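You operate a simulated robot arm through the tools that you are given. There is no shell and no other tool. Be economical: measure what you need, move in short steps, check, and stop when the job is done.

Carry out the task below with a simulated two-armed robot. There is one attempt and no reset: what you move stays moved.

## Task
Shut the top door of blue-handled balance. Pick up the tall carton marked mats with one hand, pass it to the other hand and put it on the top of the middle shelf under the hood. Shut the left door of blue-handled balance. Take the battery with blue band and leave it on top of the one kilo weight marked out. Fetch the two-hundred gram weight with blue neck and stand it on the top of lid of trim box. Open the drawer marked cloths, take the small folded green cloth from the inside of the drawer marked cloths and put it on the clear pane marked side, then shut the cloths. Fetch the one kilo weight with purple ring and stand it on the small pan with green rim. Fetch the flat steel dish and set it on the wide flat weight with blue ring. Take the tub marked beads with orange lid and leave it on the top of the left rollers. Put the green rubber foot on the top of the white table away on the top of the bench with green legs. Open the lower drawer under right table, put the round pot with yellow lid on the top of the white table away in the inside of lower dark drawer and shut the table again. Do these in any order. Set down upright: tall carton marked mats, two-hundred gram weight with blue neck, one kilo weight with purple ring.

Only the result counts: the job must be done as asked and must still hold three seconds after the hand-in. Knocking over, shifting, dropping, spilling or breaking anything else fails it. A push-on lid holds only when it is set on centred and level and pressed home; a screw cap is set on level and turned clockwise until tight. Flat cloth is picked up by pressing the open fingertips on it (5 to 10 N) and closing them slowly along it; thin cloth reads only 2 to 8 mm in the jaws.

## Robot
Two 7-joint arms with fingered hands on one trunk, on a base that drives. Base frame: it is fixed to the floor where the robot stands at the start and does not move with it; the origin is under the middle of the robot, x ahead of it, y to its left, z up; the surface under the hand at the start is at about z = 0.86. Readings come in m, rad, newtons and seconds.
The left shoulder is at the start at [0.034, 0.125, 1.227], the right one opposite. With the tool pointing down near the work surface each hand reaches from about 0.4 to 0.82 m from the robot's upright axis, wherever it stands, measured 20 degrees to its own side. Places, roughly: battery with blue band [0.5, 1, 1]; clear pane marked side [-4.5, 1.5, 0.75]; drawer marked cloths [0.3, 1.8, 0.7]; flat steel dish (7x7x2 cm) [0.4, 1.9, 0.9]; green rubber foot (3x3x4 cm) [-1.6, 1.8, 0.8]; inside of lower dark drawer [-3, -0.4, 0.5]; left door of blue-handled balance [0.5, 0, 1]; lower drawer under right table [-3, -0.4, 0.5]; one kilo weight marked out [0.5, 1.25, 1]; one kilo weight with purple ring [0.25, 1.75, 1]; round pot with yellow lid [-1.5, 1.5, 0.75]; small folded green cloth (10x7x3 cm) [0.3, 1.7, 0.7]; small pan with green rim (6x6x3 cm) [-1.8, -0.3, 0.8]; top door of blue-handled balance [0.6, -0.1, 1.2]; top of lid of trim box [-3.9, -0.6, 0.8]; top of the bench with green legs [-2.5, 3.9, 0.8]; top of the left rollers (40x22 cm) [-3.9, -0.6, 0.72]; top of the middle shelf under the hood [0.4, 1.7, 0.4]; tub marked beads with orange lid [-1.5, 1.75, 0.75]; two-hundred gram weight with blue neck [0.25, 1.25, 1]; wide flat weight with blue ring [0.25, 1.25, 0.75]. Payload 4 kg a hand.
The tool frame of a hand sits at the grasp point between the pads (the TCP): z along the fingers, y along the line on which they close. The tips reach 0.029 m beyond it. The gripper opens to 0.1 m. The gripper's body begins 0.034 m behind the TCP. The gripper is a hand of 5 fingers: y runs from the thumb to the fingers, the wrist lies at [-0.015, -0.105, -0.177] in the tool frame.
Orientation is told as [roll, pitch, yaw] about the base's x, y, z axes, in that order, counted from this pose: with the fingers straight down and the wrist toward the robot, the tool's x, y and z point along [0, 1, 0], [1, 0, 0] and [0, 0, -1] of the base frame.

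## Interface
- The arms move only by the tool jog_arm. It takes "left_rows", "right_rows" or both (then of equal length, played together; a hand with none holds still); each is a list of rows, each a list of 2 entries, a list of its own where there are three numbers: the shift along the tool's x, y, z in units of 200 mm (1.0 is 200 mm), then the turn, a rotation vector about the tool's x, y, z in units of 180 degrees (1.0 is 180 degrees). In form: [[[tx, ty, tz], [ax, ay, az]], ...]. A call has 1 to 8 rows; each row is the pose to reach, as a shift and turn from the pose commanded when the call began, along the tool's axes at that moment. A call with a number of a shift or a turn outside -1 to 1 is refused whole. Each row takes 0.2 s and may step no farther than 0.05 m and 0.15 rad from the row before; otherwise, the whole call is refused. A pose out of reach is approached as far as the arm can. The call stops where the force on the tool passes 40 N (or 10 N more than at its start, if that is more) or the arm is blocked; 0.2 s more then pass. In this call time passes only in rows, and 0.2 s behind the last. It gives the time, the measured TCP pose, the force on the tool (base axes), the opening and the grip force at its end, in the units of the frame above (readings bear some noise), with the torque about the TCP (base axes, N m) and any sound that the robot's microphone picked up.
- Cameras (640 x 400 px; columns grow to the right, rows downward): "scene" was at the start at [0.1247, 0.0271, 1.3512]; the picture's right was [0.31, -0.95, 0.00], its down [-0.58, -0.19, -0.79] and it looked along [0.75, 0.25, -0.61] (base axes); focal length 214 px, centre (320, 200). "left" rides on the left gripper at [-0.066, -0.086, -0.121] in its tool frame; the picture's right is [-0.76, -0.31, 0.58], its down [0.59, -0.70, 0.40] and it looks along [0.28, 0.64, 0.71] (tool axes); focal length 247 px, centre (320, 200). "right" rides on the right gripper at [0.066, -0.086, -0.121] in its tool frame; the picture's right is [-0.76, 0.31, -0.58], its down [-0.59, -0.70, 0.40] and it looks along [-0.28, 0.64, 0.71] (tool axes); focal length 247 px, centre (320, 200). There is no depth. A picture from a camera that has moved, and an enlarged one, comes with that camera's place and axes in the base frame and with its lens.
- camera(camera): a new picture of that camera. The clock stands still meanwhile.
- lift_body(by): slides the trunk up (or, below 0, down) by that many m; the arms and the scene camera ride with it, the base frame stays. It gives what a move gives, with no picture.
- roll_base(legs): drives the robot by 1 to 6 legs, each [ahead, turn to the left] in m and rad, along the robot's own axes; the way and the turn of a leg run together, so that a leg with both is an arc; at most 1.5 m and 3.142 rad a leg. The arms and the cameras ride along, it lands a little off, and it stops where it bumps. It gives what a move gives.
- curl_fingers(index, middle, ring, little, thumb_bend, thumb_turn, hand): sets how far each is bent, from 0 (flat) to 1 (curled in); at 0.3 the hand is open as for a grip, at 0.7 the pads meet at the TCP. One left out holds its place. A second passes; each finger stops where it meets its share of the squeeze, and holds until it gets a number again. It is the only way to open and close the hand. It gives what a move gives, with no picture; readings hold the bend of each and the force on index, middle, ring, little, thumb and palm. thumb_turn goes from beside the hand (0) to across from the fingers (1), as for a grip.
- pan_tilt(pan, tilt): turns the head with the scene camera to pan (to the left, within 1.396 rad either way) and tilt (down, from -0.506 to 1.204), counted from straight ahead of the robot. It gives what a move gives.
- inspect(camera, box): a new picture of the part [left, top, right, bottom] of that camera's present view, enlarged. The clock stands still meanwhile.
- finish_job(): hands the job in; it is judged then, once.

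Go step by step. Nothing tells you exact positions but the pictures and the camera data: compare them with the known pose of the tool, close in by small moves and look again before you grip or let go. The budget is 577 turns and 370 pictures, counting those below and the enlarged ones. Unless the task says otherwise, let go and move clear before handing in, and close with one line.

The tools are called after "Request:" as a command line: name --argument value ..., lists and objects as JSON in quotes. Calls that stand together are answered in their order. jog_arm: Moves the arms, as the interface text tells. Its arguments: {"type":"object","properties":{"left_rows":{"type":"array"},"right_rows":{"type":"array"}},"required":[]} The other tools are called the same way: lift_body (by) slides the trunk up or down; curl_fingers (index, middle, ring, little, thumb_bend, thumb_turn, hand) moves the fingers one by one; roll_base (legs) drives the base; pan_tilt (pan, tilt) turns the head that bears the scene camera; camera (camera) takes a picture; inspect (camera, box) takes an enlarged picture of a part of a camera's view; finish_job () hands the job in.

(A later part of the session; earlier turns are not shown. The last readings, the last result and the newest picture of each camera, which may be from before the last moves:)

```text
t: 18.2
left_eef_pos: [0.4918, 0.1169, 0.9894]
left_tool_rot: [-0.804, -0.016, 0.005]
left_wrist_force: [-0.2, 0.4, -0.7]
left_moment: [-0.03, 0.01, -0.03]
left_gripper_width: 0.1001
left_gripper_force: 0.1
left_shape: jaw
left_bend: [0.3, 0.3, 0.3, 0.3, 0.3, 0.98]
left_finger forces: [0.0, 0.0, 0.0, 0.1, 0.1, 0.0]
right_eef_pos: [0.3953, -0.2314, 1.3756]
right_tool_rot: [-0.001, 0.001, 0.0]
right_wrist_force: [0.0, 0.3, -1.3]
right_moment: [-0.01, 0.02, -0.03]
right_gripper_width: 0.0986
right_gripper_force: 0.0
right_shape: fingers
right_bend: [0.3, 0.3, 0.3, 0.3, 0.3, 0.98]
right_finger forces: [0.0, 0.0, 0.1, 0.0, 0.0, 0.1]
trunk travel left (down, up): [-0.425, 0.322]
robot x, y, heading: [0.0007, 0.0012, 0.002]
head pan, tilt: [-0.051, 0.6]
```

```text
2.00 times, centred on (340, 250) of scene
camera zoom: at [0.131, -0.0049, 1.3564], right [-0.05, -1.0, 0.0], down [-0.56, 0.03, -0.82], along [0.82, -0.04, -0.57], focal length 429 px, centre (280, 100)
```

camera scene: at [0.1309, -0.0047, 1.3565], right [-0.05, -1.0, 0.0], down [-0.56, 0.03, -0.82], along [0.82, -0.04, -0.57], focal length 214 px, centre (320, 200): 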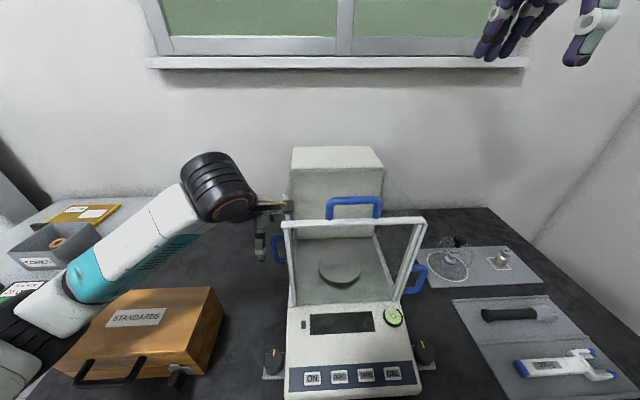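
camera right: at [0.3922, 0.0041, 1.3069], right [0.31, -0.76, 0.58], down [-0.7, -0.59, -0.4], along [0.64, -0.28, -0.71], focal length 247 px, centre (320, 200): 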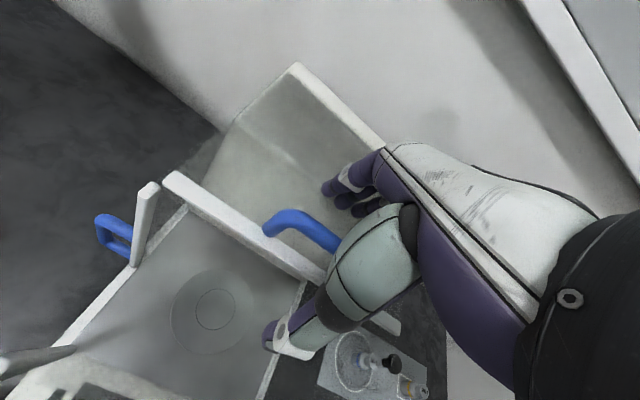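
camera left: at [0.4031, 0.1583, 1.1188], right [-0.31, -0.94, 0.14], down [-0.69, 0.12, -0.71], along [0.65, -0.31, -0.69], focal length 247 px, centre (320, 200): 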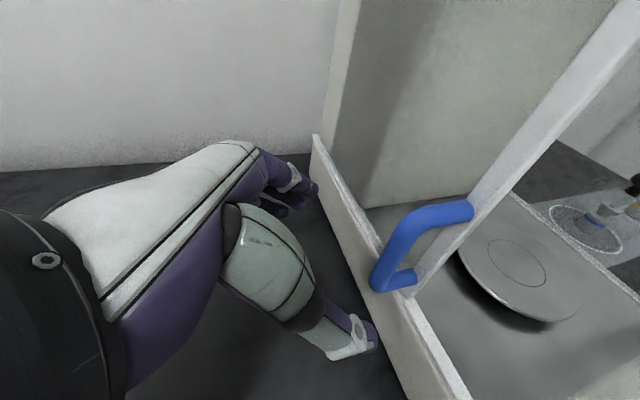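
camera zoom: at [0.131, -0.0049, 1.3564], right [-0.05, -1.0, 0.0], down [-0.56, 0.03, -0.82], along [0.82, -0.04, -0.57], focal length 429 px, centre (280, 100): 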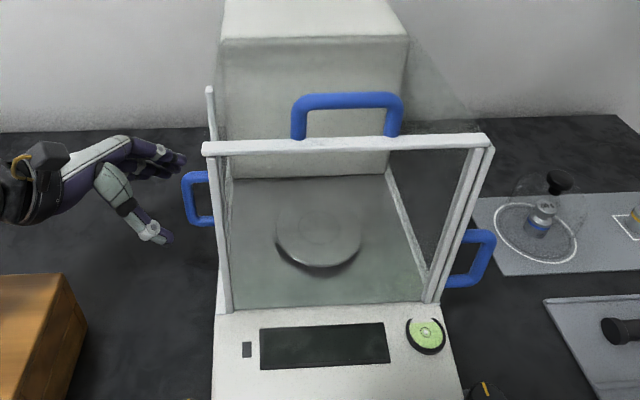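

Bar at about [0.46, 0.081, 0.998]. I'll shift the hand slightly in and pull toward the robot until the fingers touch the bar.

Request:
jog_arm --left_rows '[[[-0.08, 0, 0.085], [0, 0, 0]], [[-0.08, -0.12, 0.085], [0, 0, 0]], [[-0.08, -0.24, 0.085], [0, 0, 0]], [[-0.08, -0.3, 0.085], [0, 0, 0]], [[-0.08, -0.36, 0.085], [0, 0, 0]]]'

Request:
camera --camera "left"

Request:
inspect --camera "scene" --box '[180, 150, 500, 350]'

```text
t: 19.4
left_eef_pos: [0.417, 0.0931, 0.9887]
left_tool_rot: [-0.803, -0.015, 0.005]
left_wrist_force: [0.6, 0.4, -0.4]
left_moment: [0.01, 0.02, 0.06]
left_gripper_width: 0.1
left_gripper_force: 0.2
left_shape: jaw
left_bend: [0.3, 0.3, 0.3, 0.3, 0.3, 0.98]
left_finger forces: [0.4, 0.0, 0.0, 0.0, 0.0, 0.0]
right_eef_pos: [0.3944, -0.2307, 1.3741]
right_tool_rot: [0.0, 0.002, 0.0]
right_wrist_force: [0.8, -0.3, -0.5]
right_moment: [0.0, -0.01, -0.04]
right_gripper_width: 0.0986
right_gripper_force: 0.0
right_shape: fingers
right_bend: [0.3, 0.3, 0.3, 0.3, 0.3, 0.98]
right_finger forces: [0.0, 0.0, 0.0, 0.1, 0.0, 0.0]
trunk travel left (down, up): [-0.425, 0.322]
robot x, y, heading: [0.0032, 0.0001, -0.001]
head pan, tilt: [-0.051, 0.6]
```

```text
340 pictures are left
camera left: at [0.3302, 0.1342, 1.118], right [-0.31, -0.94, 0.14], down [-0.69, 0.12, -0.71], along [0.65, -0.31, -0.69], focal length 247 px, centre (320, 200)
```

left: 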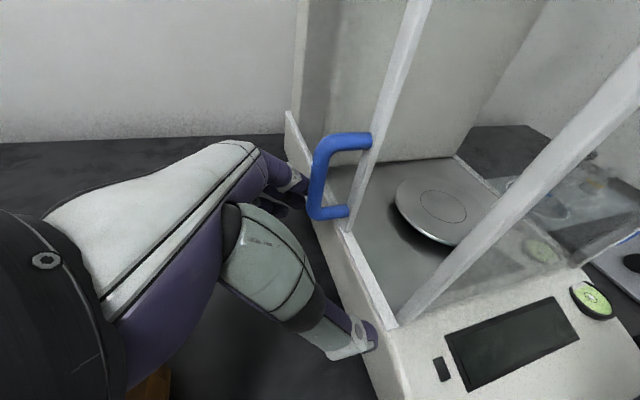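

```text
2.00 times, centred on (340, 250) of scene
camera zoom: at [0.1307, -0.0048, 1.3565], right [-0.05, -1.0, 0.0], down [-0.56, 0.03, -0.82], along [0.82, -0.04, -0.57], focal length 429 px, centre (280, 100)
```

zoom: 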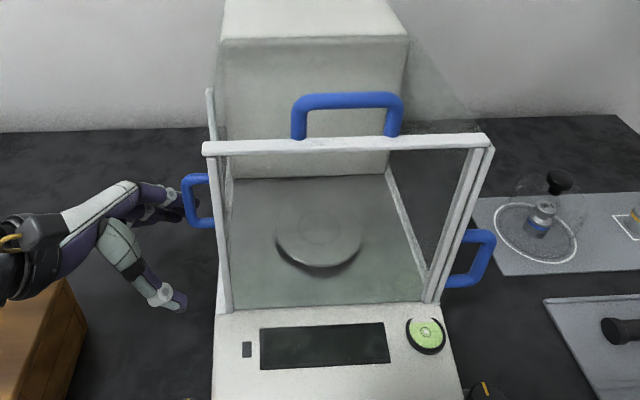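

Contact: the index finger is behind the bar and the bar moved slightly. Pulling toward me.

Request:
jog_arm --left_rows '[[[0, -0.06, 0], [0, 0, 0]], [[0, -0.12, 0], [0, 0, 0]], [[0, -0.18, 0], [0, 0, 0]], [[0, -0.24, 0], [0, 0, 0]], [[0, -0.3, 0], [0, 0, 0]]]'

Request:
inspect --camera "scene" --box '[180, 150, 500, 350]'

```text
t: 20.6
left_eef_pos: [0.3669, 0.0952, 0.9829]
left_tool_rot: [-0.805, -0.016, 0.004]
left_wrist_force: [1.3, -0.9, 0.7]
left_moment: [-0.01, -0.04, 0.02]
left_gripper_width: 0.1
left_gripper_force: 0.0
left_shape: jaw
left_bend: [0.3, 0.3, 0.3, 0.3, 0.3, 0.98]
left_finger forces: [0.3, 0.0, 0.1, 0.0, 0.0, 0.1]
left hand out of reach, approached as far as the arm can: row 5
right_eef_pos: [0.3956, -0.2311, 1.3749]
right_tool_rot: [0.0, 0.002, 0.0]
right_wrist_force: [-0.3, -0.6, -0.1]
right_moment: [0.01, -0.02, -0.01]
right_gripper_width: 0.0985
right_gripper_force: 0.0
right_shape: fingers
right_bend: [0.3, 0.3, 0.3, 0.3, 0.3, 0.98]
right_finger forces: [0.0, 0.0, 0.0, 0.1, 0.0, 0.1]
trunk travel left (down, up): [-0.425, 0.322]
robot x, y, heading: [-0.0023, -0.001, 0.001]
head pan, tilt: [-0.051, 0.6]
```

```text
2.00 times, centred on (340, 250) of scene
camera zoom: at [0.1308, -0.0046, 1.3564], right [-0.05, -1.0, 0.0], down [-0.56, 0.03, -0.82], along [0.82, -0.04, -0.57], focal length 429 px, centre (280, 100)
```

zoom: 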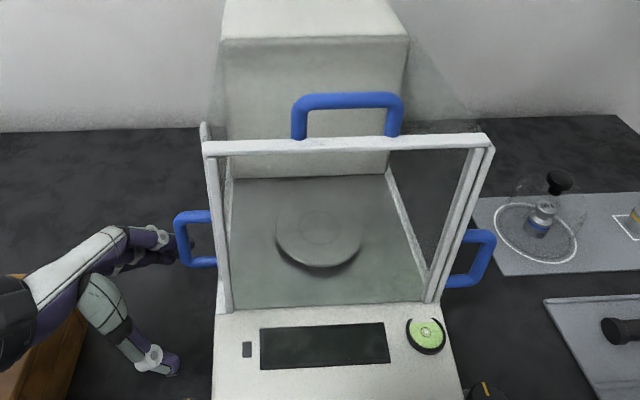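

The arm is at its near limit with ~3.5 cm to go; I'll finish by curling the fingers, which drags the bar toward the palm.

Request:
curl_fingers --hand "left" --index 0.5 --middle 0.5 --ring 0.5 --little 0.5

Request:
inspect --camera "scene" --box '[180, 150, 500, 350]'

```text
t: 21.6
left_eef_pos: [0.3657, 0.0946, 0.9831]
left_tool_rot: [-0.802, -0.015, 0.004]
left_wrist_force: [-0.1, 0.5, -0.4]
left_moment: [-0.01, -0.01, -0.02]
left_gripper_width: 0.075
left_gripper_force: 0.1
left_shape: fingers
left_bend: [0.5, 0.5, 0.5, 0.5, 0.3, 0.98]
left_finger forces: [0.0, 0.0, 0.0, 0.0, 0.0, 0.1]
right_eef_pos: [0.3948, -0.2308, 1.3753]
right_tool_rot: [-0.001, 0.001, 0.001]
right_wrist_force: [-0.7, 0.4, -0.4]
right_moment: [0.01, -0.02, 0.0]
right_gripper_width: 0.0984
right_gripper_force: 0.0
right_shape: fingers
right_bend: [0.3, 0.3, 0.3, 0.3, 0.3, 0.98]
right_finger forces: [0.0, 0.0, 0.1, 0.1, 0.0, 0.0]
trunk travel left (down, up): [-0.425, 0.322]
robot x, y, heading: [0.0004, 0.0009, -0.001]
head pan, tilt: [-0.051, 0.6]
```

```text
2.00 times, centred on (340, 250) of scene
camera zoom: at [0.1308, -0.0047, 1.3564], right [-0.05, -1.0, 0.0], down [-0.56, 0.03, -0.82], along [0.82, -0.04, -0.57], focal length 429 px, centre (280, 100)
```

zoom: 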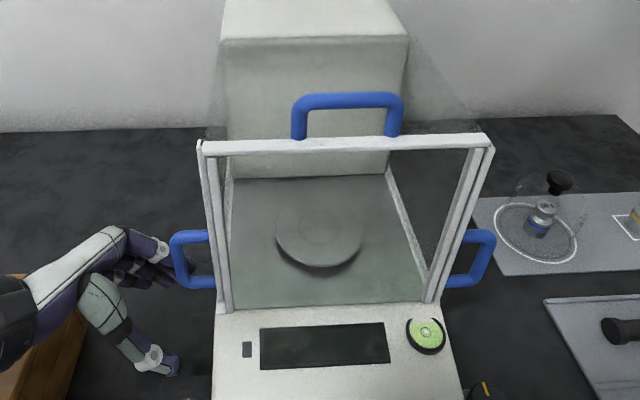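

Request:
curl_fingers --hand "left" --index 0.6 --middle 0.6 --ring 0.6 --little 0.6

Request:
inspect --camera "scene" --box '[180, 150, 500, 350]'

```text
t: 22.6
left_eef_pos: [0.3657, 0.0955, 0.9827]
left_tool_rot: [-0.804, -0.015, 0.002]
left_wrist_force: [-0.4, -0.7, 0.1]
left_moment: [0.01, -0.02, -0.01]
left_gripper_width: 0.063
left_gripper_force: 0.1
left_shape: fingers
left_bend: [0.6, 0.6, 0.6, 0.6, 0.3, 0.98]
left_finger forces: [0.2, 0.0, 0.1, 0.1, 0.1, 0.2]
right_eef_pos: [0.3948, -0.2315, 1.3763]
right_tool_rot: [0.0, 0.003, 0.001]
right_wrist_force: [0.1, -0.1, -0.4]
right_moment: [-0.03, 0.01, 0.02]
right_gripper_width: 0.0986
right_gripper_force: 0.2
right_shape: fingers
right_bend: [0.3, 0.3, 0.3, 0.3, 0.3, 0.98]
right_finger forces: [0.0, 0.0, 0.0, 0.0, 0.1, 0.0]
trunk travel left (down, up): [-0.425, 0.322]
robot x, y, heading: [-0.0002, -0.0011, 0.0]
head pan, tilt: [-0.051, 0.6]
```

```text
2.00 times, centred on (340, 250) of scene
camera zoom: at [0.1309, -0.0047, 1.3564], right [-0.05, -1.0, 0.0], down [-0.56, 0.03, -0.82], along [0.82, -0.04, -0.57], focal length 429 px, centre (280, 100)
```

zoom: 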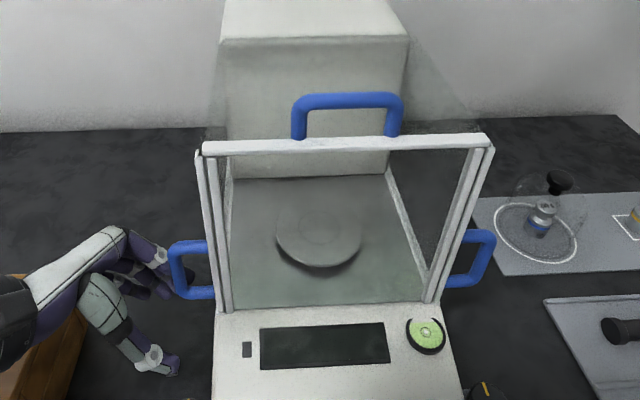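

Request:
curl_fingers --hand "left" --index 0.68 --middle 0.68 --ring 0.68 --little 0.68

Request:
inspect --camera "scene" --box '[180, 150, 500, 350]'

```text
t: 23.6
left_eef_pos: [0.3669, 0.094, 0.9827]
left_tool_rot: [-0.802, -0.015, 0.003]
left_wrist_force: [5.7, -1.3, 0.6]
left_moment: [-0.03, -0.04, 0.11]
left_gripper_width: 0.0594
left_gripper_force: 2.5
left_shape: fingers
left_bend: [0.63, 0.68, 0.68, 0.68, 0.3, 0.98]
left_finger forces: [6.0, 0.1, 0.0, 0.0, 0.0, 0.0]
right_eef_pos: [0.3952, -0.231, 1.3755]
right_tool_rot: [-0.001, 0.002, -0.001]
right_wrist_force: [1.0, 0.0, 0.3]
right_moment: [0.0, 0.03, 0.02]
right_gripper_width: 0.0985
right_gripper_force: 0.0
right_shape: fingers
right_bend: [0.3, 0.3, 0.3, 0.3, 0.3, 0.98]
right_finger forces: [0.0, 0.0, 0.0, 0.0, 0.1, 0.0]
trunk travel left (down, up): [-0.425, 0.322]
robot x, y, heading: [0.0009, -0.0001, 0.001]
head pan, tilt: [-0.051, 0.6]
```

```text
2.00 times, centred on (340, 250) of scene
camera zoom: at [0.1316, -0.0049, 1.3564], right [-0.05, -1.0, 0.0], down [-0.56, 0.03, -0.82], along [0.82, -0.04, -0.57], focal length 429 px, centre (280, 100)
```

zoom: 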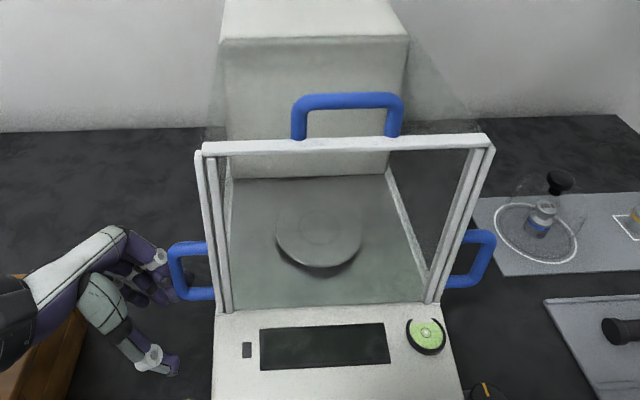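

6 N on the index and the door no longer moves: left door shut. Releasing and withdrawing the left hand up and out.

Request:
curl_fingers --hand "left" --index 0.3 --middle 0.3 --ring 0.3 --little 0.3

Request:
jog_arm --left_rows '[[[0, 0.03, -0.2], [0, 0, 0]], [[0, 0.03, -0.4], [0, 0, 0]], [[0, 0.1, -0.6], [0, 0, 0]], [[0, 0.2, -0.8], [0, 0, 0]], [[0, 0.3, -1.0], [0, 0.04, 0]], [[-0.1, 0.4, -1.0], [0, 0.08, 0]], [[-0.3, 0.4, -1.0], [0, 0.125, 0]]]'

Request:
camera --camera "scene"

```text
t: 24.6
left_eef_pos: [0.3656, 0.0942, 0.9833]
left_tool_rot: [-0.803, -0.015, 0.002]
left_wrist_force: [0.3, -0.3, 0.5]
left_moment: [0.01, -0.02, -0.04]
left_gripper_width: 0.0985
left_gripper_force: 0.1
left_shape: fingers
left_bend: [0.3, 0.3, 0.3, 0.3, 0.3, 0.98]
left_finger forces: [0.1, 0.1, 0.0, 0.0, 0.1, 0.0]
right_eef_pos: [0.3959, -0.2307, 1.3764]
right_tool_rot: [0.0, 0.002, 0.0]
right_wrist_force: [-0.5, 1.1, 0.5]
right_moment: [0.0, 0.0, 0.01]
right_gripper_width: 0.0985
right_gripper_force: 0.1
right_shape: fingers
right_bend: [0.3, 0.3, 0.3, 0.3, 0.3, 0.98]
right_finger forces: [0.1, 0.0, 0.0, 0.0, 0.0, 0.1]
trunk travel left (down, up): [-0.425, 0.322]
robot x, y, heading: [0.0004, 0.0026, 0.0]
head pan, tilt: [-0.051, 0.6]
```

```text
t: 26.2
left_eef_pos: [0.443, 0.1942, 1.1644]
left_tool_rot: [-0.407, -0.011, 0.004]
left_wrist_force: [1.0, -0.3, -1.2]
left_moment: [0.03, 0.02, 0.0]
left_gripper_width: 0.0985
left_gripper_force: 0.1
left_shape: fingers
left_bend: [0.3, 0.3, 0.3, 0.3, 0.3, 0.98]
left_finger forces: [0.1, 0.0, 0.0, 0.1, 0.0, 0.0]
left hand out of reach, approached as far as the arm can: row 2
right_eef_pos: [0.3952, -0.2324, 1.3764]
right_tool_rot: [0.003, 0.002, -0.001]
right_wrist_force: [0.0, -0.4, -1.0]
right_moment: [0.04, 0.0, 0.02]
right_gripper_width: 0.0983
right_gripper_force: 0.1
right_shape: fingers
right_bend: [0.3, 0.3, 0.3, 0.3, 0.3, 0.98]
right_finger forces: [0.1, 0.0, 0.1, 0.0, 0.0, 0.0]
trunk travel left (down, up): [-0.425, 0.322]
robot x, y, heading: [-0.0009, -0.0011, 0.003]
head pan, tilt: [-0.051, 0.6]
```

```text
334 pictures are left
camera scene: at [0.131, -0.007, 1.3564], right [-0.05, -1.0, 0.0], down [-0.56, 0.03, -0.82], along [0.82, -0.04, -0.57], focal length 214 px, centre (320, 200)
```

scene: 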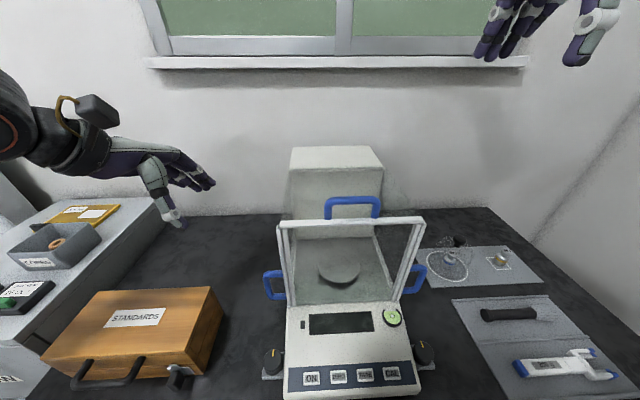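

Both doors are shut. I'll straighten and raise the left hand, then back off and drive left toward the hood bench.

Request:
jog_arm --left_rows '[[[0, 0, -0.2], [0, 0.04, 0]], [[0.03, 0, -0.4], [0, 0.08, 0]], [[0.06, 0, -0.6], [0, 0.12, 0]], [[0.1, 0, -0.8], [0, 0.129, 0]], [[0.1, 0, -0.95], [0, 0.129, 0]]]'

Request:
pan_tilt --pan 1.39 --tilt 0.4

Request:
roll_base --legs '[[-0.45, 0]]'

Request:
camera --camera "scene"

```text
t: 27.4
left_eef_pos: [0.4399, 0.2912, 1.3321]
left_tool_rot: [-0.002, -0.014, 0.001]
left_wrist_force: [-0.7, 0.5, -1.1]
left_moment: [-0.03, 0.0, 0.01]
left_gripper_width: 0.0985
left_gripper_force: 0.1
left_shape: fingers
left_bend: [0.3, 0.3, 0.3, 0.3, 0.3, 0.98]
left_finger forces: [0.0, 0.0, 0.0, 0.0, 0.1, 0.1]
right_eef_pos: [0.396, -0.2306, 1.3757]
right_tool_rot: [0.0, 0.001, 0.0]
right_wrist_force: [-0.1, 0.0, -0.7]
right_moment: [0.02, -0.01, 0.02]
right_gripper_width: 0.0983
right_gripper_force: 0.1
right_shape: fingers
right_bend: [0.3, 0.3, 0.3, 0.3, 0.3, 0.98]
right_finger forces: [0.0, 0.0, 0.0, 0.1, 0.0, 0.1]
trunk travel left (down, up): [-0.425, 0.322]
robot x, y, heading: [0.0026, -0.0005, 0.006]
head pan, tilt: [-0.051, 0.6]
```

```text
t: 29.0
left_eef_pos: [0.4396, 0.2918, 1.3312]
left_tool_rot: [-0.004, -0.016, 0.004]
left_wrist_force: [-0.3, 0.3, -0.3]
left_moment: [0.0, -0.02, -0.01]
left_gripper_width: 0.0982
left_gripper_force: 0.1
left_shape: fingers
left_bend: [0.3, 0.3, 0.3, 0.3, 0.3, 0.98]
left_finger forces: [0.0, 0.0, 0.0, 0.1, 0.0, 0.0]
right_eef_pos: [0.3962, -0.2307, 1.3762]
right_tool_rot: [0.001, 0.0, 0.001]
right_wrist_force: [-0.2, 0.7, 0.3]
right_moment: [0.01, -0.01, -0.02]
right_gripper_width: 0.0986
right_gripper_force: 0.1
right_shape: fingers
right_bend: [0.3, 0.3, 0.3, 0.3, 0.3, 0.98]
right_finger forces: [0.0, 0.0, 0.0, 0.1, 0.1, 0.0]
trunk travel left (down, up): [-0.425, 0.322]
robot x, y, heading: [0.0, 0.0027, -0.003]
head pan, tilt: [1.389, 0.4]
```

```text
t: 31.7
left_eef_pos: [-0.0119, 0.2913, 1.3322]
left_tool_rot: [-0.008, -0.015, 0.004]
left_wrist_force: [-0.7, -0.1, -0.5]
left_moment: [-0.03, -0.07, 0.01]
left_gripper_width: 0.0984
left_gripper_force: 0.0
left_shape: fingers
left_bend: [0.3, 0.3, 0.3, 0.3, 0.3, 0.98]
left_finger forces: [0.0, 0.1, 0.0, 0.1, 0.0, 0.0]
right_eef_pos: [-0.057, -0.2297, 1.376]
right_tool_rot: [-0.001, 0.001, 0.002]
right_wrist_force: [-1.0, 0.3, 0.4]
right_moment: [-0.03, 0.01, 0.02]
right_gripper_width: 0.0985
right_gripper_force: 0.0
right_shape: fingers
right_bend: [0.3, 0.3, 0.3, 0.3, 0.3, 0.98]
right_finger forces: [0.0, 0.0, 0.0, 0.0, 0.0, 0.1]
trunk travel left (down, up): [-0.425, 0.322]
robot x, y, heading: [-0.4482, 0.0005, 0.005]
head pan, tilt: [1.389, 0.4]
```

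```text
333 pictures are left
camera scene: at [-0.393, 0.0908, 1.3747], right [0.98, -0.18, 0.0], down [-0.07, -0.38, -0.92], along [0.16, 0.91, -0.39], focal length 214 px, centre (320, 200)
```

scene: 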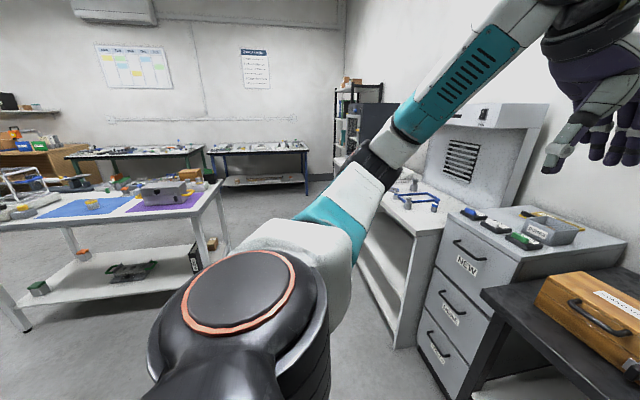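

Clear aisle of about 1.1 m between the white table and the hood bench. Driving to face the bench around y ≈ 1.1.

Request:
roll_base --legs '[[0, 1.571], [1.1, 0], [0, -1.571]]'

Request:
pan_tilt --pan 0.0 --tilt 0.55

Request:
camera --camera "scene"

Request:
pan_tilt --pan 0.8 --tilt 0.55

Request:
camera --camera "scene"

```text
t: 45.1
left_eef_pos: [-0.0068, 1.3892, 1.3318]
left_tool_rot: [-0.004, -0.016, 0.002]
left_wrist_force: [-0.2, -1.1, 0.6]
left_moment: [0.04, 0.0, 0.02]
left_gripper_width: 0.0986
left_gripper_force: 0.0
left_shape: fingers
left_bend: [0.3, 0.3, 0.3, 0.3, 0.3, 0.98]
left_finger forces: [0.0, 0.1, 0.0, 0.0, 0.1, 0.1]
right_eef_pos: [-0.0518, 0.8679, 1.3766]
right_tool_rot: [-0.001, 0.001, -0.001]
right_wrist_force: [-0.1, 0.2, 0.2]
right_moment: [-0.02, 0.01, -0.01]
right_gripper_width: 0.0985
right_gripper_force: 0.0
right_shape: fingers
right_bend: [0.3, 0.3, 0.3, 0.3, 0.3, 0.98]
right_finger forces: [0.1, 0.0, 0.0, 0.1, 0.1, 0.1]
trunk travel left (down, up): [-0.425, 0.322]
robot x, y, heading: [-0.4424, 1.1001, -0.002]
head pan, tilt: [1.389, 0.4]
```

```text
t: 46.7
left_eef_pos: [-0.0065, 1.3896, 1.332]
left_tool_rot: [-0.004, -0.015, 0.002]
left_wrist_force: [-0.5, 0.0, 0.3]
left_moment: [-0.01, -0.02, 0.0]
left_gripper_width: 0.0984
left_gripper_force: 0.1
left_shape: fingers
left_bend: [0.3, 0.3, 0.3, 0.3, 0.3, 0.98]
left_finger forces: [0.0, 0.0, 0.0, 0.0, 0.0, 0.0]
right_eef_pos: [-0.053, 0.8673, 1.3765]
right_tool_rot: [0.0, 0.001, -0.002]
right_wrist_force: [-0.3, 0.0, 0.1]
right_moment: [0.01, -0.01, 0.0]
right_gripper_width: 0.0984
right_gripper_force: 0.1
right_shape: fingers
right_bend: [0.3, 0.3, 0.3, 0.3, 0.3, 0.98]
right_finger forces: [0.1, 0.0, 0.0, 0.0, 0.0, 0.0]
trunk travel left (down, up): [-0.425, 0.322]
robot x, y, heading: [-0.4462, 1.0959, 0.001]
head pan, tilt: [0.0, 0.55]
```

```text
332 pictures are left
camera scene: at [-0.3151, 1.0982, 1.3609], right [0.0, -1.0, 0.0], down [-0.52, 0.0, -0.85], along [0.85, 0.0, -0.52], focal length 214 px, centre (320, 200)
```

scene: 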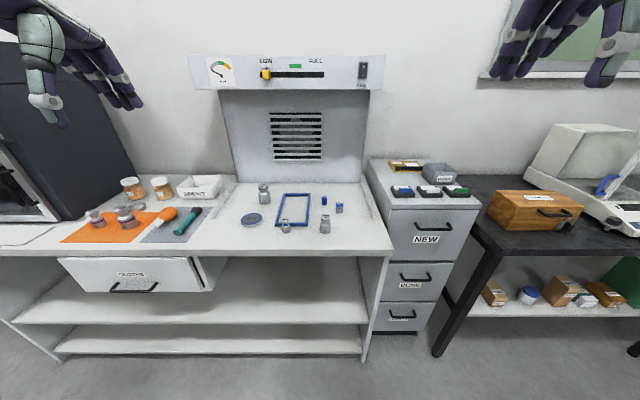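

```text
t: 47.8
left_eef_pos: [-0.0068, 1.3894, 1.3312]
left_tool_rot: [-0.005, -0.017, 0.003]
left_wrist_force: [0.5, 0.0, 0.0]
left_moment: [0.02, 0.0, 0.03]
left_gripper_width: 0.0986
left_gripper_force: 0.1
left_shape: fingers
left_bend: [0.3, 0.3, 0.3, 0.3, 0.3, 0.98]
left_finger forces: [0.1, 0.1, 0.0, 0.1, 0.0, 0.0]
right_eef_pos: [-0.0519, 0.868, 1.3757]
right_tool_rot: [0.001, 0.002, -0.002]
right_wrist_force: [1.4, -0.7, -0.5]
right_moment: [0.02, -0.01, 0.01]
right_gripper_width: 0.0985
right_gripper_force: 0.0
right_shape: fingers
right_bend: [0.3, 0.3, 0.3, 0.3, 0.3, 0.98]
right_finger forces: [0.0, 0.0, 0.0, 0.0, 0.0, 0.0]
trunk travel left (down, up): [-0.425, 0.322]
robot x, y, heading: [-0.4514, 1.1016, 0.002]
head pan, tilt: [0.799, 0.55]
```

```text
331 pictures are left
camera scene: at [-0.3422, 1.1625, 1.3609], right [0.72, -0.7, 0.0], down [-0.37, -0.37, -0.85], along [0.6, 0.61, -0.52], focal length 214 px, centre (320, 200)
```

scene: 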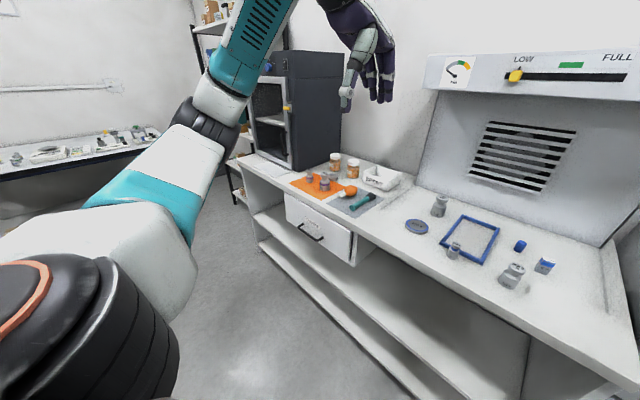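

I now see the whole hood bench: weights, blue frame, cloths drawer, and small cartons on the shelf under the balance table. Zooming for details.

Request:
pan_tilt --pan 0.3 --tilt 0.6

Request:
inspect --camera "scene" --box '[320, 140, 560, 290]'

Request:
inspect --camera "scene" --box '[100, 140, 340, 290]'

Request:
pan_tilt --pan -0.7 --tilt 0.6

Request:
inspect --camera "scene" --box '[100, 100, 500, 350]'

```text
t: 48.7
left_eef_pos: [-0.0086, 1.3896, 1.3314]
left_tool_rot: [-0.006, -0.016, 0.003]
left_wrist_force: [0.7, 0.9, -0.4]
left_moment: [0.01, 0.01, -0.03]
left_gripper_width: 0.0984
left_gripper_force: 0.1
left_shape: fingers
left_bend: [0.3, 0.3, 0.3, 0.3, 0.3, 0.98]
left_finger forces: [0.0, 0.1, 0.0, 0.0, 0.0, 0.1]
right_eef_pos: [-0.0529, 0.8667, 1.3758]
right_tool_rot: [0.0, 0.004, -0.003]
right_wrist_force: [-0.3, 0.3, 0.4]
right_moment: [0.02, 0.0, 0.0]
right_gripper_width: 0.0984
right_gripper_force: 0.1
right_shape: fingers
right_bend: [0.3, 0.3, 0.3, 0.3, 0.3, 0.98]
right_finger forces: [0.0, 0.1, 0.0, 0.0, 0.1, 0.1]
trunk travel left (down, up): [-0.425, 0.322]
robot x, y, heading: [-0.4487, 1.1003, -0.001]
head pan, tilt: [0.3, 0.6]
```

```text
2.67 times, centred on (440, 215) of scene
camera zoom: at [-0.3205, 1.1244, 1.3564], right [0.3, -0.96, 0.0], down [-0.54, -0.17, -0.82], along [0.79, 0.24, -0.57], focal length 572 px, centre (0, 160)
```

zoom: 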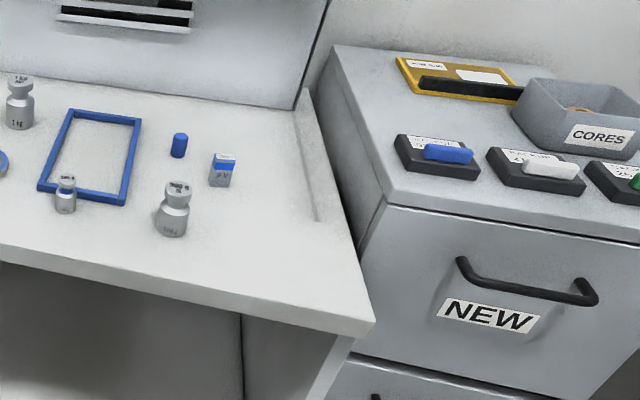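

```text
2.67 times, centred on (220, 215) of scene
camera zoom: at [-0.3205, 1.1244, 1.3564], right [0.3, -0.96, 0.0], down [-0.54, -0.17, -0.82], along [0.79, 0.24, -0.57], focal length 572 px, centre (587, 160)
```

zoom: 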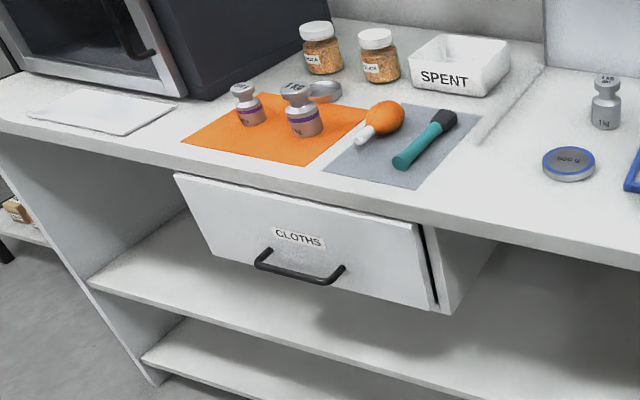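

```text
t: 50.0
left_eef_pos: [-0.0064, 1.3901, 1.331]
left_tool_rot: [-0.006, -0.015, 0.001]
left_wrist_force: [0.4, 0.4, -0.2]
left_moment: [0.0, 0.02, -0.02]
left_gripper_width: 0.0982
left_gripper_force: 0.0
left_shape: fingers
left_bend: [0.3, 0.3, 0.3, 0.3, 0.3, 0.98]
left_finger forces: [0.0, 0.0, 0.0, 0.0, 0.1, 0.1]
right_eef_pos: [-0.0529, 0.8677, 1.3765]
right_tool_rot: [0.002, 0.003, -0.003]
right_wrist_force: [-0.1, 0.4, 0.4]
right_moment: [-0.01, 0.03, 0.02]
right_gripper_width: 0.0984
right_gripper_force: 0.0
right_shape: fingers
right_bend: [0.3, 0.3, 0.3, 0.3, 0.3, 0.98]
right_finger forces: [0.1, 0.0, 0.0, 0.0, 0.0, 0.0]
trunk travel left (down, up): [-0.425, 0.322]
robot x, y, heading: [-0.4481, 1.0992, -0.003]
head pan, tilt: [-0.7, 0.6]
```

```text
1.60 times, centred on (300, 225) of scene
camera zoom: at [-0.3373, 1.0413, 1.3564], right [-0.64, -0.76, 0.0], down [-0.43, 0.36, -0.82], along [0.63, -0.53, -0.57], focal length 343 px, centre (352, 160)
```

zoom: 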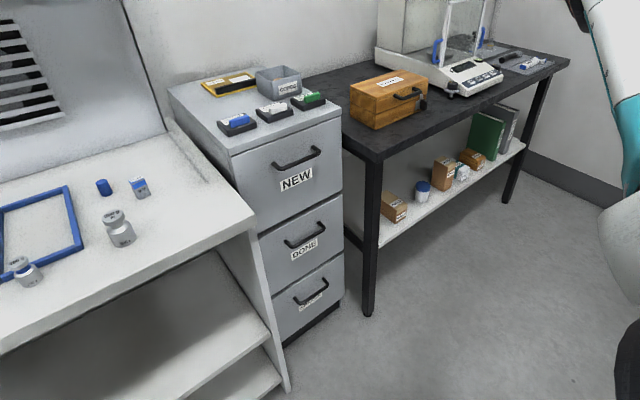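

Now labels: zoom tightly on the weights, and on the cartons under the balance table.

Request:
inspect --camera "scene" --box '[330, 170, 450, 245]'

Request:
pan_tilt --pan 0.3 --tilt 0.6

Request:
inspect --camera "scene" --box '[310, 160, 410, 235]'

Request:
inspect --camera "scene" --box '[170, 160, 270, 220]'

```text
5.33 times, centred on (390, 208) of scene
camera zoom: at [-0.3373, 1.0413, 1.3564], right [-0.64, -0.76, 0.0], down [-0.43, 0.36, -0.82], along [0.63, -0.53, -0.57], focal length 1144 px, centre (-53, 160)
```

zoom: 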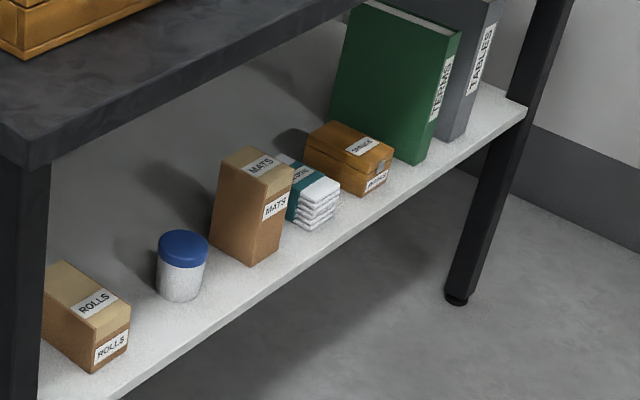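

```text
t: 51.3
left_eef_pos: [-0.0066, 1.388, 1.3317]
left_tool_rot: [-0.004, -0.016, 0.0]
left_wrist_force: [0.7, -0.1, 0.9]
left_moment: [-0.03, -0.03, -0.02]
left_gripper_width: 0.0982
left_gripper_force: 0.1
left_shape: fingers
left_bend: [0.3, 0.3, 0.3, 0.3, 0.3, 0.98]
left_finger forces: [0.1, 0.1, 0.1, 0.0, 0.0, 0.1]
right_eef_pos: [-0.0544, 0.8673, 1.3763]
right_tool_rot: [-0.001, 0.002, -0.001]
right_wrist_force: [-0.2, -0.2, -0.2]
right_moment: [0.01, -0.01, 0.02]
right_gripper_width: 0.0983
right_gripper_force: 0.1
right_shape: fingers
right_bend: [0.3, 0.3, 0.3, 0.3, 0.3, 0.98]
right_finger forces: [0.0, 0.1, 0.1, 0.0, 0.0, 0.0]
trunk travel left (down, up): [-0.425, 0.322]
robot x, y, heading: [-0.4481, 1.0986, -0.002]
head pan, tilt: [0.3, 0.6]
```

```text
5.33 times, centred on (360, 198) of scene
camera zoom: at [-0.3204, 1.1242, 1.3564], right [0.29, -0.96, 0.0], down [-0.54, -0.17, -0.82], along [0.79, 0.24, -0.57], focal length 1144 px, centre (107, 213)
```

zoom: 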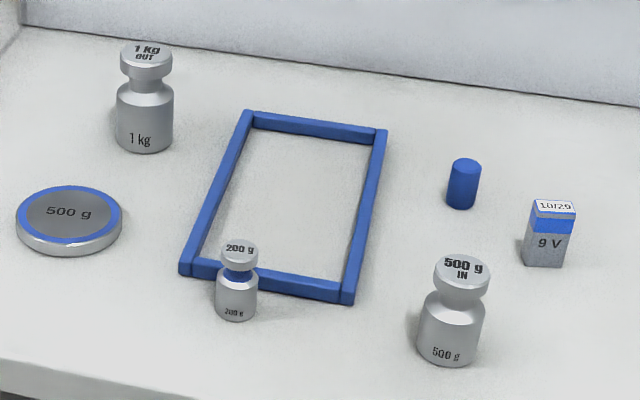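

```text
6.40 times, centred on (220, 190) of scene
camera zoom: at [-0.3204, 1.1242, 1.3564], right [0.29, -0.96, 0.0], down [-0.54, -0.17, -0.82], along [0.79, 0.24, -0.57], focal length 1373 px, centre (960, 264)
```

zoom: 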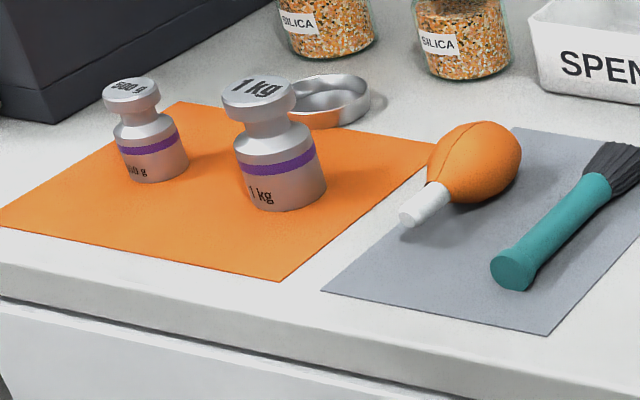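

I can identify everything: 9V battery with blue band near [0.45, 1.00], "1 kg OUT" weight near [0.53, 1.35], blue-ring flat 500 g near [0.40, 1.375], 200 g near [0.33, 1.22]; MATS carton on the shelf under the balance table. Driving closer for the battery.

Request:
roll_base --legs '[[0.34, 0]]'

Request:
camera --camera "scene"

Request:
camera --camera "left"

```text
t: 53.5
left_eef_pos: [0.3339, 1.3907, 1.3311]
left_tool_rot: [-0.005, -0.015, 0.004]
left_wrist_force: [0.5, 0.4, -0.5]
left_moment: [-0.06, 0.0, -0.02]
left_gripper_width: 0.0983
left_gripper_force: 0.0
left_shape: fingers
left_bend: [0.3, 0.3, 0.3, 0.3, 0.3, 0.98]
left_finger forces: [0.0, 0.0, 0.0, 0.0, 0.0, 0.1]
right_eef_pos: [0.2876, 0.869, 1.3764]
right_tool_rot: [0.0, 0.001, 0.002]
right_wrist_force: [0.6, -0.1, 0.1]
right_moment: [-0.01, 0.03, 0.02]
right_gripper_width: 0.0982
right_gripper_force: 0.1
right_shape: fingers
right_bend: [0.3, 0.3, 0.3, 0.3, 0.3, 0.98]
right_finger forces: [0.0, 0.1, 0.0, 0.0, 0.0, 0.0]
trunk travel left (down, up): [-0.425, 0.322]
robot x, y, heading: [-0.1073, 1.097, 0.003]
head pan, tilt: [0.3, 0.6]
```

```text
324 pictures are left
camera scene: at [0.0204, 1.1245, 1.3563], right [0.3, -0.95, 0.0], down [-0.54, -0.17, -0.82], along [0.79, 0.24, -0.57], focal length 214 px, centre (320, 200)
```

scene: 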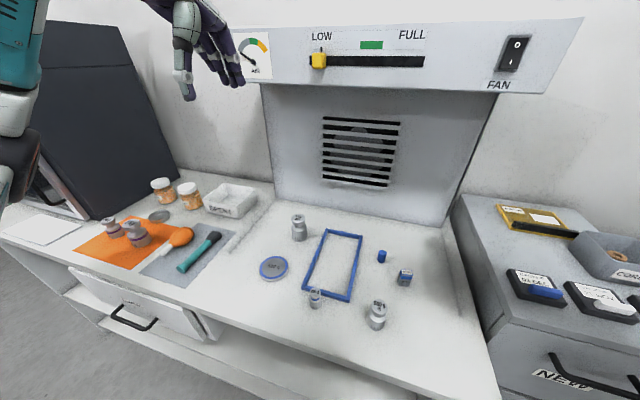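

```text
323 pictures are left
camera left: at [0.2467, 1.3247, 1.4507], right [-0.29, -0.76, -0.58], down [-0.7, 0.58, -0.41], along [0.65, 0.28, -0.7], focal length 247 px, centre (320, 200)
```

left: 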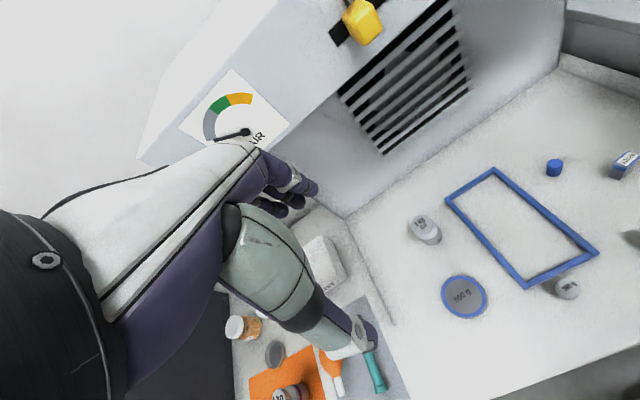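

Triangulating gives a bench height of about 0.845 and the battery at about [0.42, 1.01]. Moving the left hand above it with a narrower opening, since neighbours are close.

Request:
jog_arm --left_rows '[[[-0.19, 0.08, 0.14], [0, 0, 0]], [[-0.38, 0.16, 0.28], [0, 0, 0]], [[-0.57, 0.24, 0.42], [0, 0, 0]], [[-0.76, 0.32, 0.56], [0, 0, 0]], [[-0.95, 0.4, 0.7], [0, 0, 0]]]'

Request:
jog_arm --left_rows '[[[-0.2, 0.01, 0.14], [0, 0, 0]], [[-0.4, 0.02, 0.28], [0, 0, 0]], [[-0.6, 0.02, 0.42], [0, 0, 0]], [[-0.8, 0.03, 0.56], [0, 0, 0]], [[-0.97, 0.03, 0.68], [0, 0, 0]]]'

Request:
curl_fingers --hand "left" --index 0.5 --middle 0.5 --ring 0.5 --little 0.5 --thumb_bend 0.5

Request:
camera --camera "left"

Request:
camera --camera "scene"

```text
t: 54.7
left_eef_pos: [0.4164, 1.1981, 1.1922]
left_tool_rot: [-0.004, -0.015, 0.007]
left_wrist_force: [0.1, 0.3, -0.2]
left_moment: [0.03, 0.04, 0.0]
left_gripper_width: 0.0986
left_gripper_force: 0.0
left_shape: fingers
left_bend: [0.3, 0.3, 0.3, 0.3, 0.3, 0.98]
left_finger forces: [0.0, 0.1, 0.1, 0.0, 0.0, 0.0]
right_eef_pos: [0.2885, 0.8666, 1.3754]
right_tool_rot: [0.0, 0.001, 0.003]
right_wrist_force: [-0.4, 0.3, -0.3]
right_moment: [0.01, 0.02, 0.0]
right_gripper_width: 0.0982
right_gripper_force: 0.0
right_shape: fingers
right_bend: [0.3, 0.3, 0.3, 0.3, 0.3, 0.98]
right_finger forces: [0.0, 0.0, 0.1, 0.1, 0.0, 0.1]
trunk travel left (down, up): [-0.425, 0.322]
robot x, y, heading: [-0.1086, 1.0984, -0.002]
head pan, tilt: [0.3, 0.6]
```

```text
t: 55.9
left_eef_pos: [0.425, 1.004, 1.0571]
left_tool_rot: [-0.004, -0.016, 0.002]
left_wrist_force: [0.3, -0.3, -0.3]
left_moment: [0.02, 0.0, 0.0]
left_gripper_width: 0.0988
left_gripper_force: 0.0
left_shape: fingers
left_bend: [0.3, 0.3, 0.3, 0.3, 0.3, 0.98]
left_finger forces: [0.0, 0.0, 0.0, 0.0, 0.0, 0.1]
right_eef_pos: [0.2885, 0.8664, 1.3753]
right_tool_rot: [0.001, 0.002, 0.001]
right_wrist_force: [-0.3, 0.0, 0.2]
right_moment: [0.0, 0.0, -0.01]
right_gripper_width: 0.0985
right_gripper_force: 0.0
right_shape: fingers
right_bend: [0.3, 0.3, 0.3, 0.3, 0.3, 0.98]
right_finger forces: [0.1, 0.0, 0.1, 0.0, 0.0, 0.0]
trunk travel left (down, up): [-0.425, 0.322]
robot x, y, heading: [-0.1078, 1.0985, 0.001]
head pan, tilt: [0.3, 0.6]
```

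```text
t: 56.9
left_eef_pos: [0.4254, 1.0056, 1.0586]
left_tool_rot: [-0.007, -0.016, 0.004]
left_wrist_force: [0.9, 0.1, 0.1]
left_moment: [0.02, 0.0, 0.02]
left_gripper_width: 0.0504
left_gripper_force: 0.2
left_shape: fingers
left_bend: [0.5, 0.5, 0.5, 0.5, 0.5, 0.98]
left_finger forces: [0.1, 0.0, 0.0, 0.1, 0.0, 0.1]
right_eef_pos: [0.288, 0.8679, 1.376]
right_tool_rot: [-0.001, 0.001, 0.001]
right_wrist_force: [0.1, -0.1, -0.3]
right_moment: [-0.01, -0.04, 0.01]
right_gripper_width: 0.0986
right_gripper_force: 0.0
right_shape: fingers
right_bend: [0.3, 0.3, 0.3, 0.3, 0.3, 0.98]
right_finger forces: [0.0, 0.0, 0.0, 0.1, 0.0, 0.1]
trunk travel left (down, up): [-0.425, 0.322]
robot x, y, heading: [-0.1069, 1.1012, 0.001]
head pan, tilt: [0.3, 0.6]
```

```text
322 pictures are left
camera left: at [0.3375, 0.9399, 1.1779], right [-0.29, -0.76, -0.58], down [-0.7, 0.58, -0.41], along [0.65, 0.28, -0.7], focal length 247 px, centre (320, 200)
```

left: 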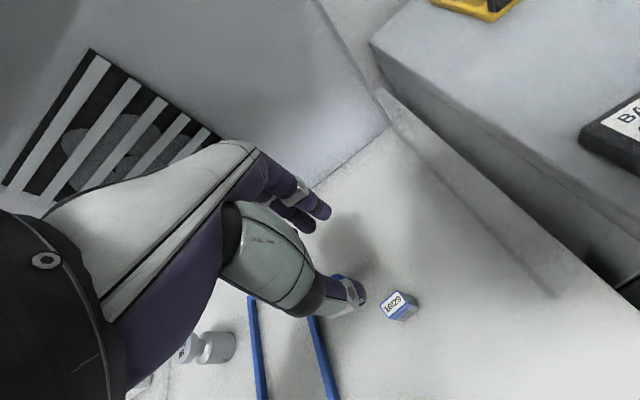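

```text
321 pictures are left
camera scene: at [0.0196, 1.1244, 1.3564], right [0.3, -0.95, 0.0], down [-0.54, -0.17, -0.82], along [0.79, 0.24, -0.57], focal length 214 px, centre (320, 200)
```

scene: 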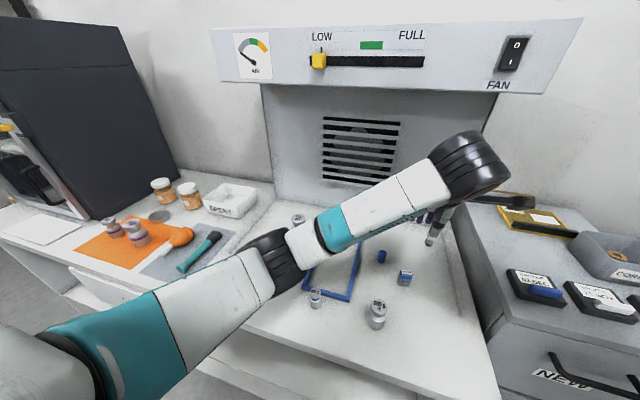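

Request:
inspect --camera "left" --box '[360, 265, 440, 345]'

Request:
inspect --camera "scene" --box '[360, 240, 440, 300]'

```text
5.00 times, centred on (400, 305) of left
camera zoom: at [0.3375, 0.9399, 1.1779], right [-0.29, -0.76, -0.58], down [-0.7, 0.58, -0.41], along [0.65, 0.28, -0.7], focal length 1235 px, centre (-80, -325)
```

zoom: 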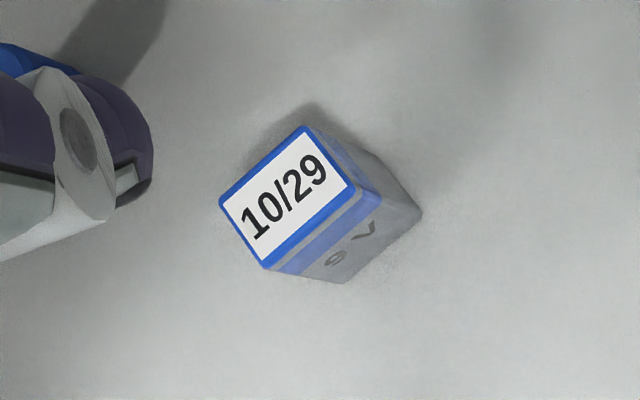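

```text
6.67 times, centred on (400, 270) of scene
camera zoom: at [0.0196, 1.1244, 1.3564], right [0.3, -0.95, 0.0], down [-0.54, -0.17, -0.82], along [0.79, 0.24, -0.57], focal length 1430 px, centre (-213, -267)
```

zoom: 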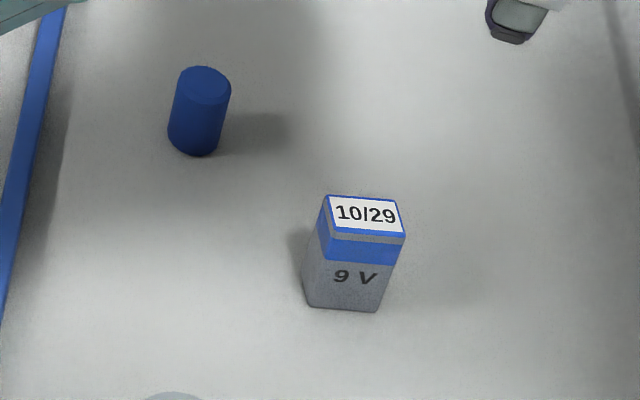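

Battery top center at about [0.41, 1.02], turned about 0.2 rad. I'll turn the hand to match and descend.

Request:
jog_arm --left_rows '[[[0.04, -0.05, 0.05], [0, 0, -0.032]], [[0.072, -0.085, 0.2], [0, 0, -0.064]], [[0.072, -0.088, 0.4], [0, 0, -0.064]], [[0.072, -0.09, 0.5], [0, 0, -0.064]]]'

Request:
inspect --camera "left" --box '[240, 180, 440, 305]'

Request:
inspect --camera "scene" --box '[340, 200, 460, 300]'

```text
t: 57.9
left_eef_pos: [0.409, 1.0184, 0.9572]
left_tool_rot: [-0.009, -0.014, 0.206]
left_wrist_force: [-0.1, 0.1, -0.1]
left_moment: [0.0, -0.04, 0.01]
left_gripper_width: 0.0503
left_gripper_force: 0.0
left_shape: fingers
left_bend: [0.5, 0.5, 0.5, 0.5, 0.5, 0.98]
left_finger forces: [0.0, 0.1, 0.0, 0.0, 0.0, 0.1]
right_eef_pos: [0.2886, 0.8673, 1.3761]
right_tool_rot: [0.0, 0.001, 0.002]
right_wrist_force: [0.0, -0.7, 0.8]
right_moment: [-0.01, -0.01, 0.02]
right_gripper_width: 0.0985
right_gripper_force: 0.1
right_shape: fingers
right_bend: [0.3, 0.3, 0.3, 0.3, 0.3, 0.98]
right_finger forces: [0.0, 0.0, 0.0, 0.0, 0.1, 0.0]
trunk travel left (down, up): [-0.425, 0.322]
robot x, y, heading: [-0.1063, 1.0978, 0.0]
head pan, tilt: [0.3, 0.6]
```

```text
3.20 times, centred on (340, 242) of left
camera zoom: at [0.3366, 0.9374, 1.0778], right [-0.14, -0.81, -0.57], down [-0.8, 0.43, -0.41], along [0.58, 0.4, -0.71], focal length 790 px, centre (256, 64)
```

zoom: 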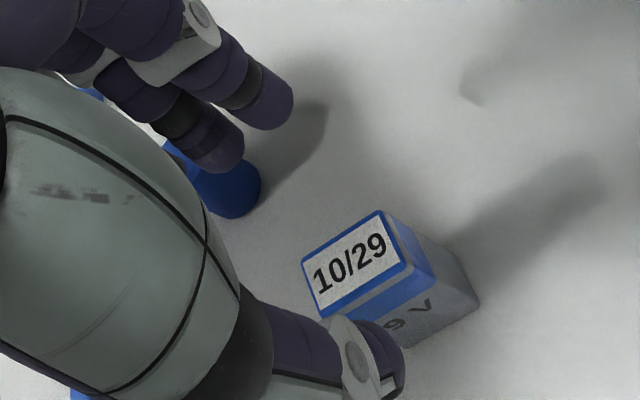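

```text
4.00 times, centred on (400, 250) of scene
camera zoom: at [0.0196, 1.1243, 1.3564], right [0.3, -0.95, 0.0], down [-0.54, -0.17, -0.82], along [0.79, 0.24, -0.57], focal length 858 px, centre (0, 0)
```

zoom: 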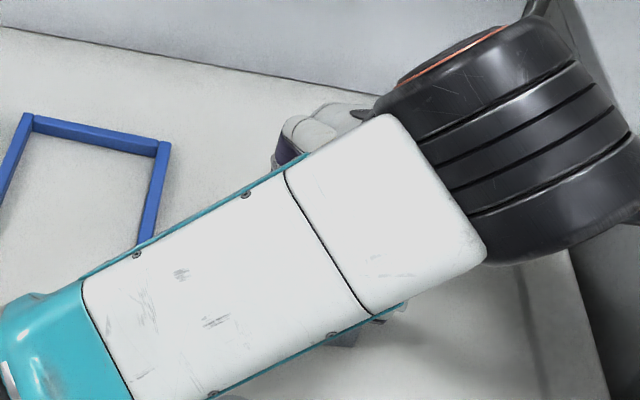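

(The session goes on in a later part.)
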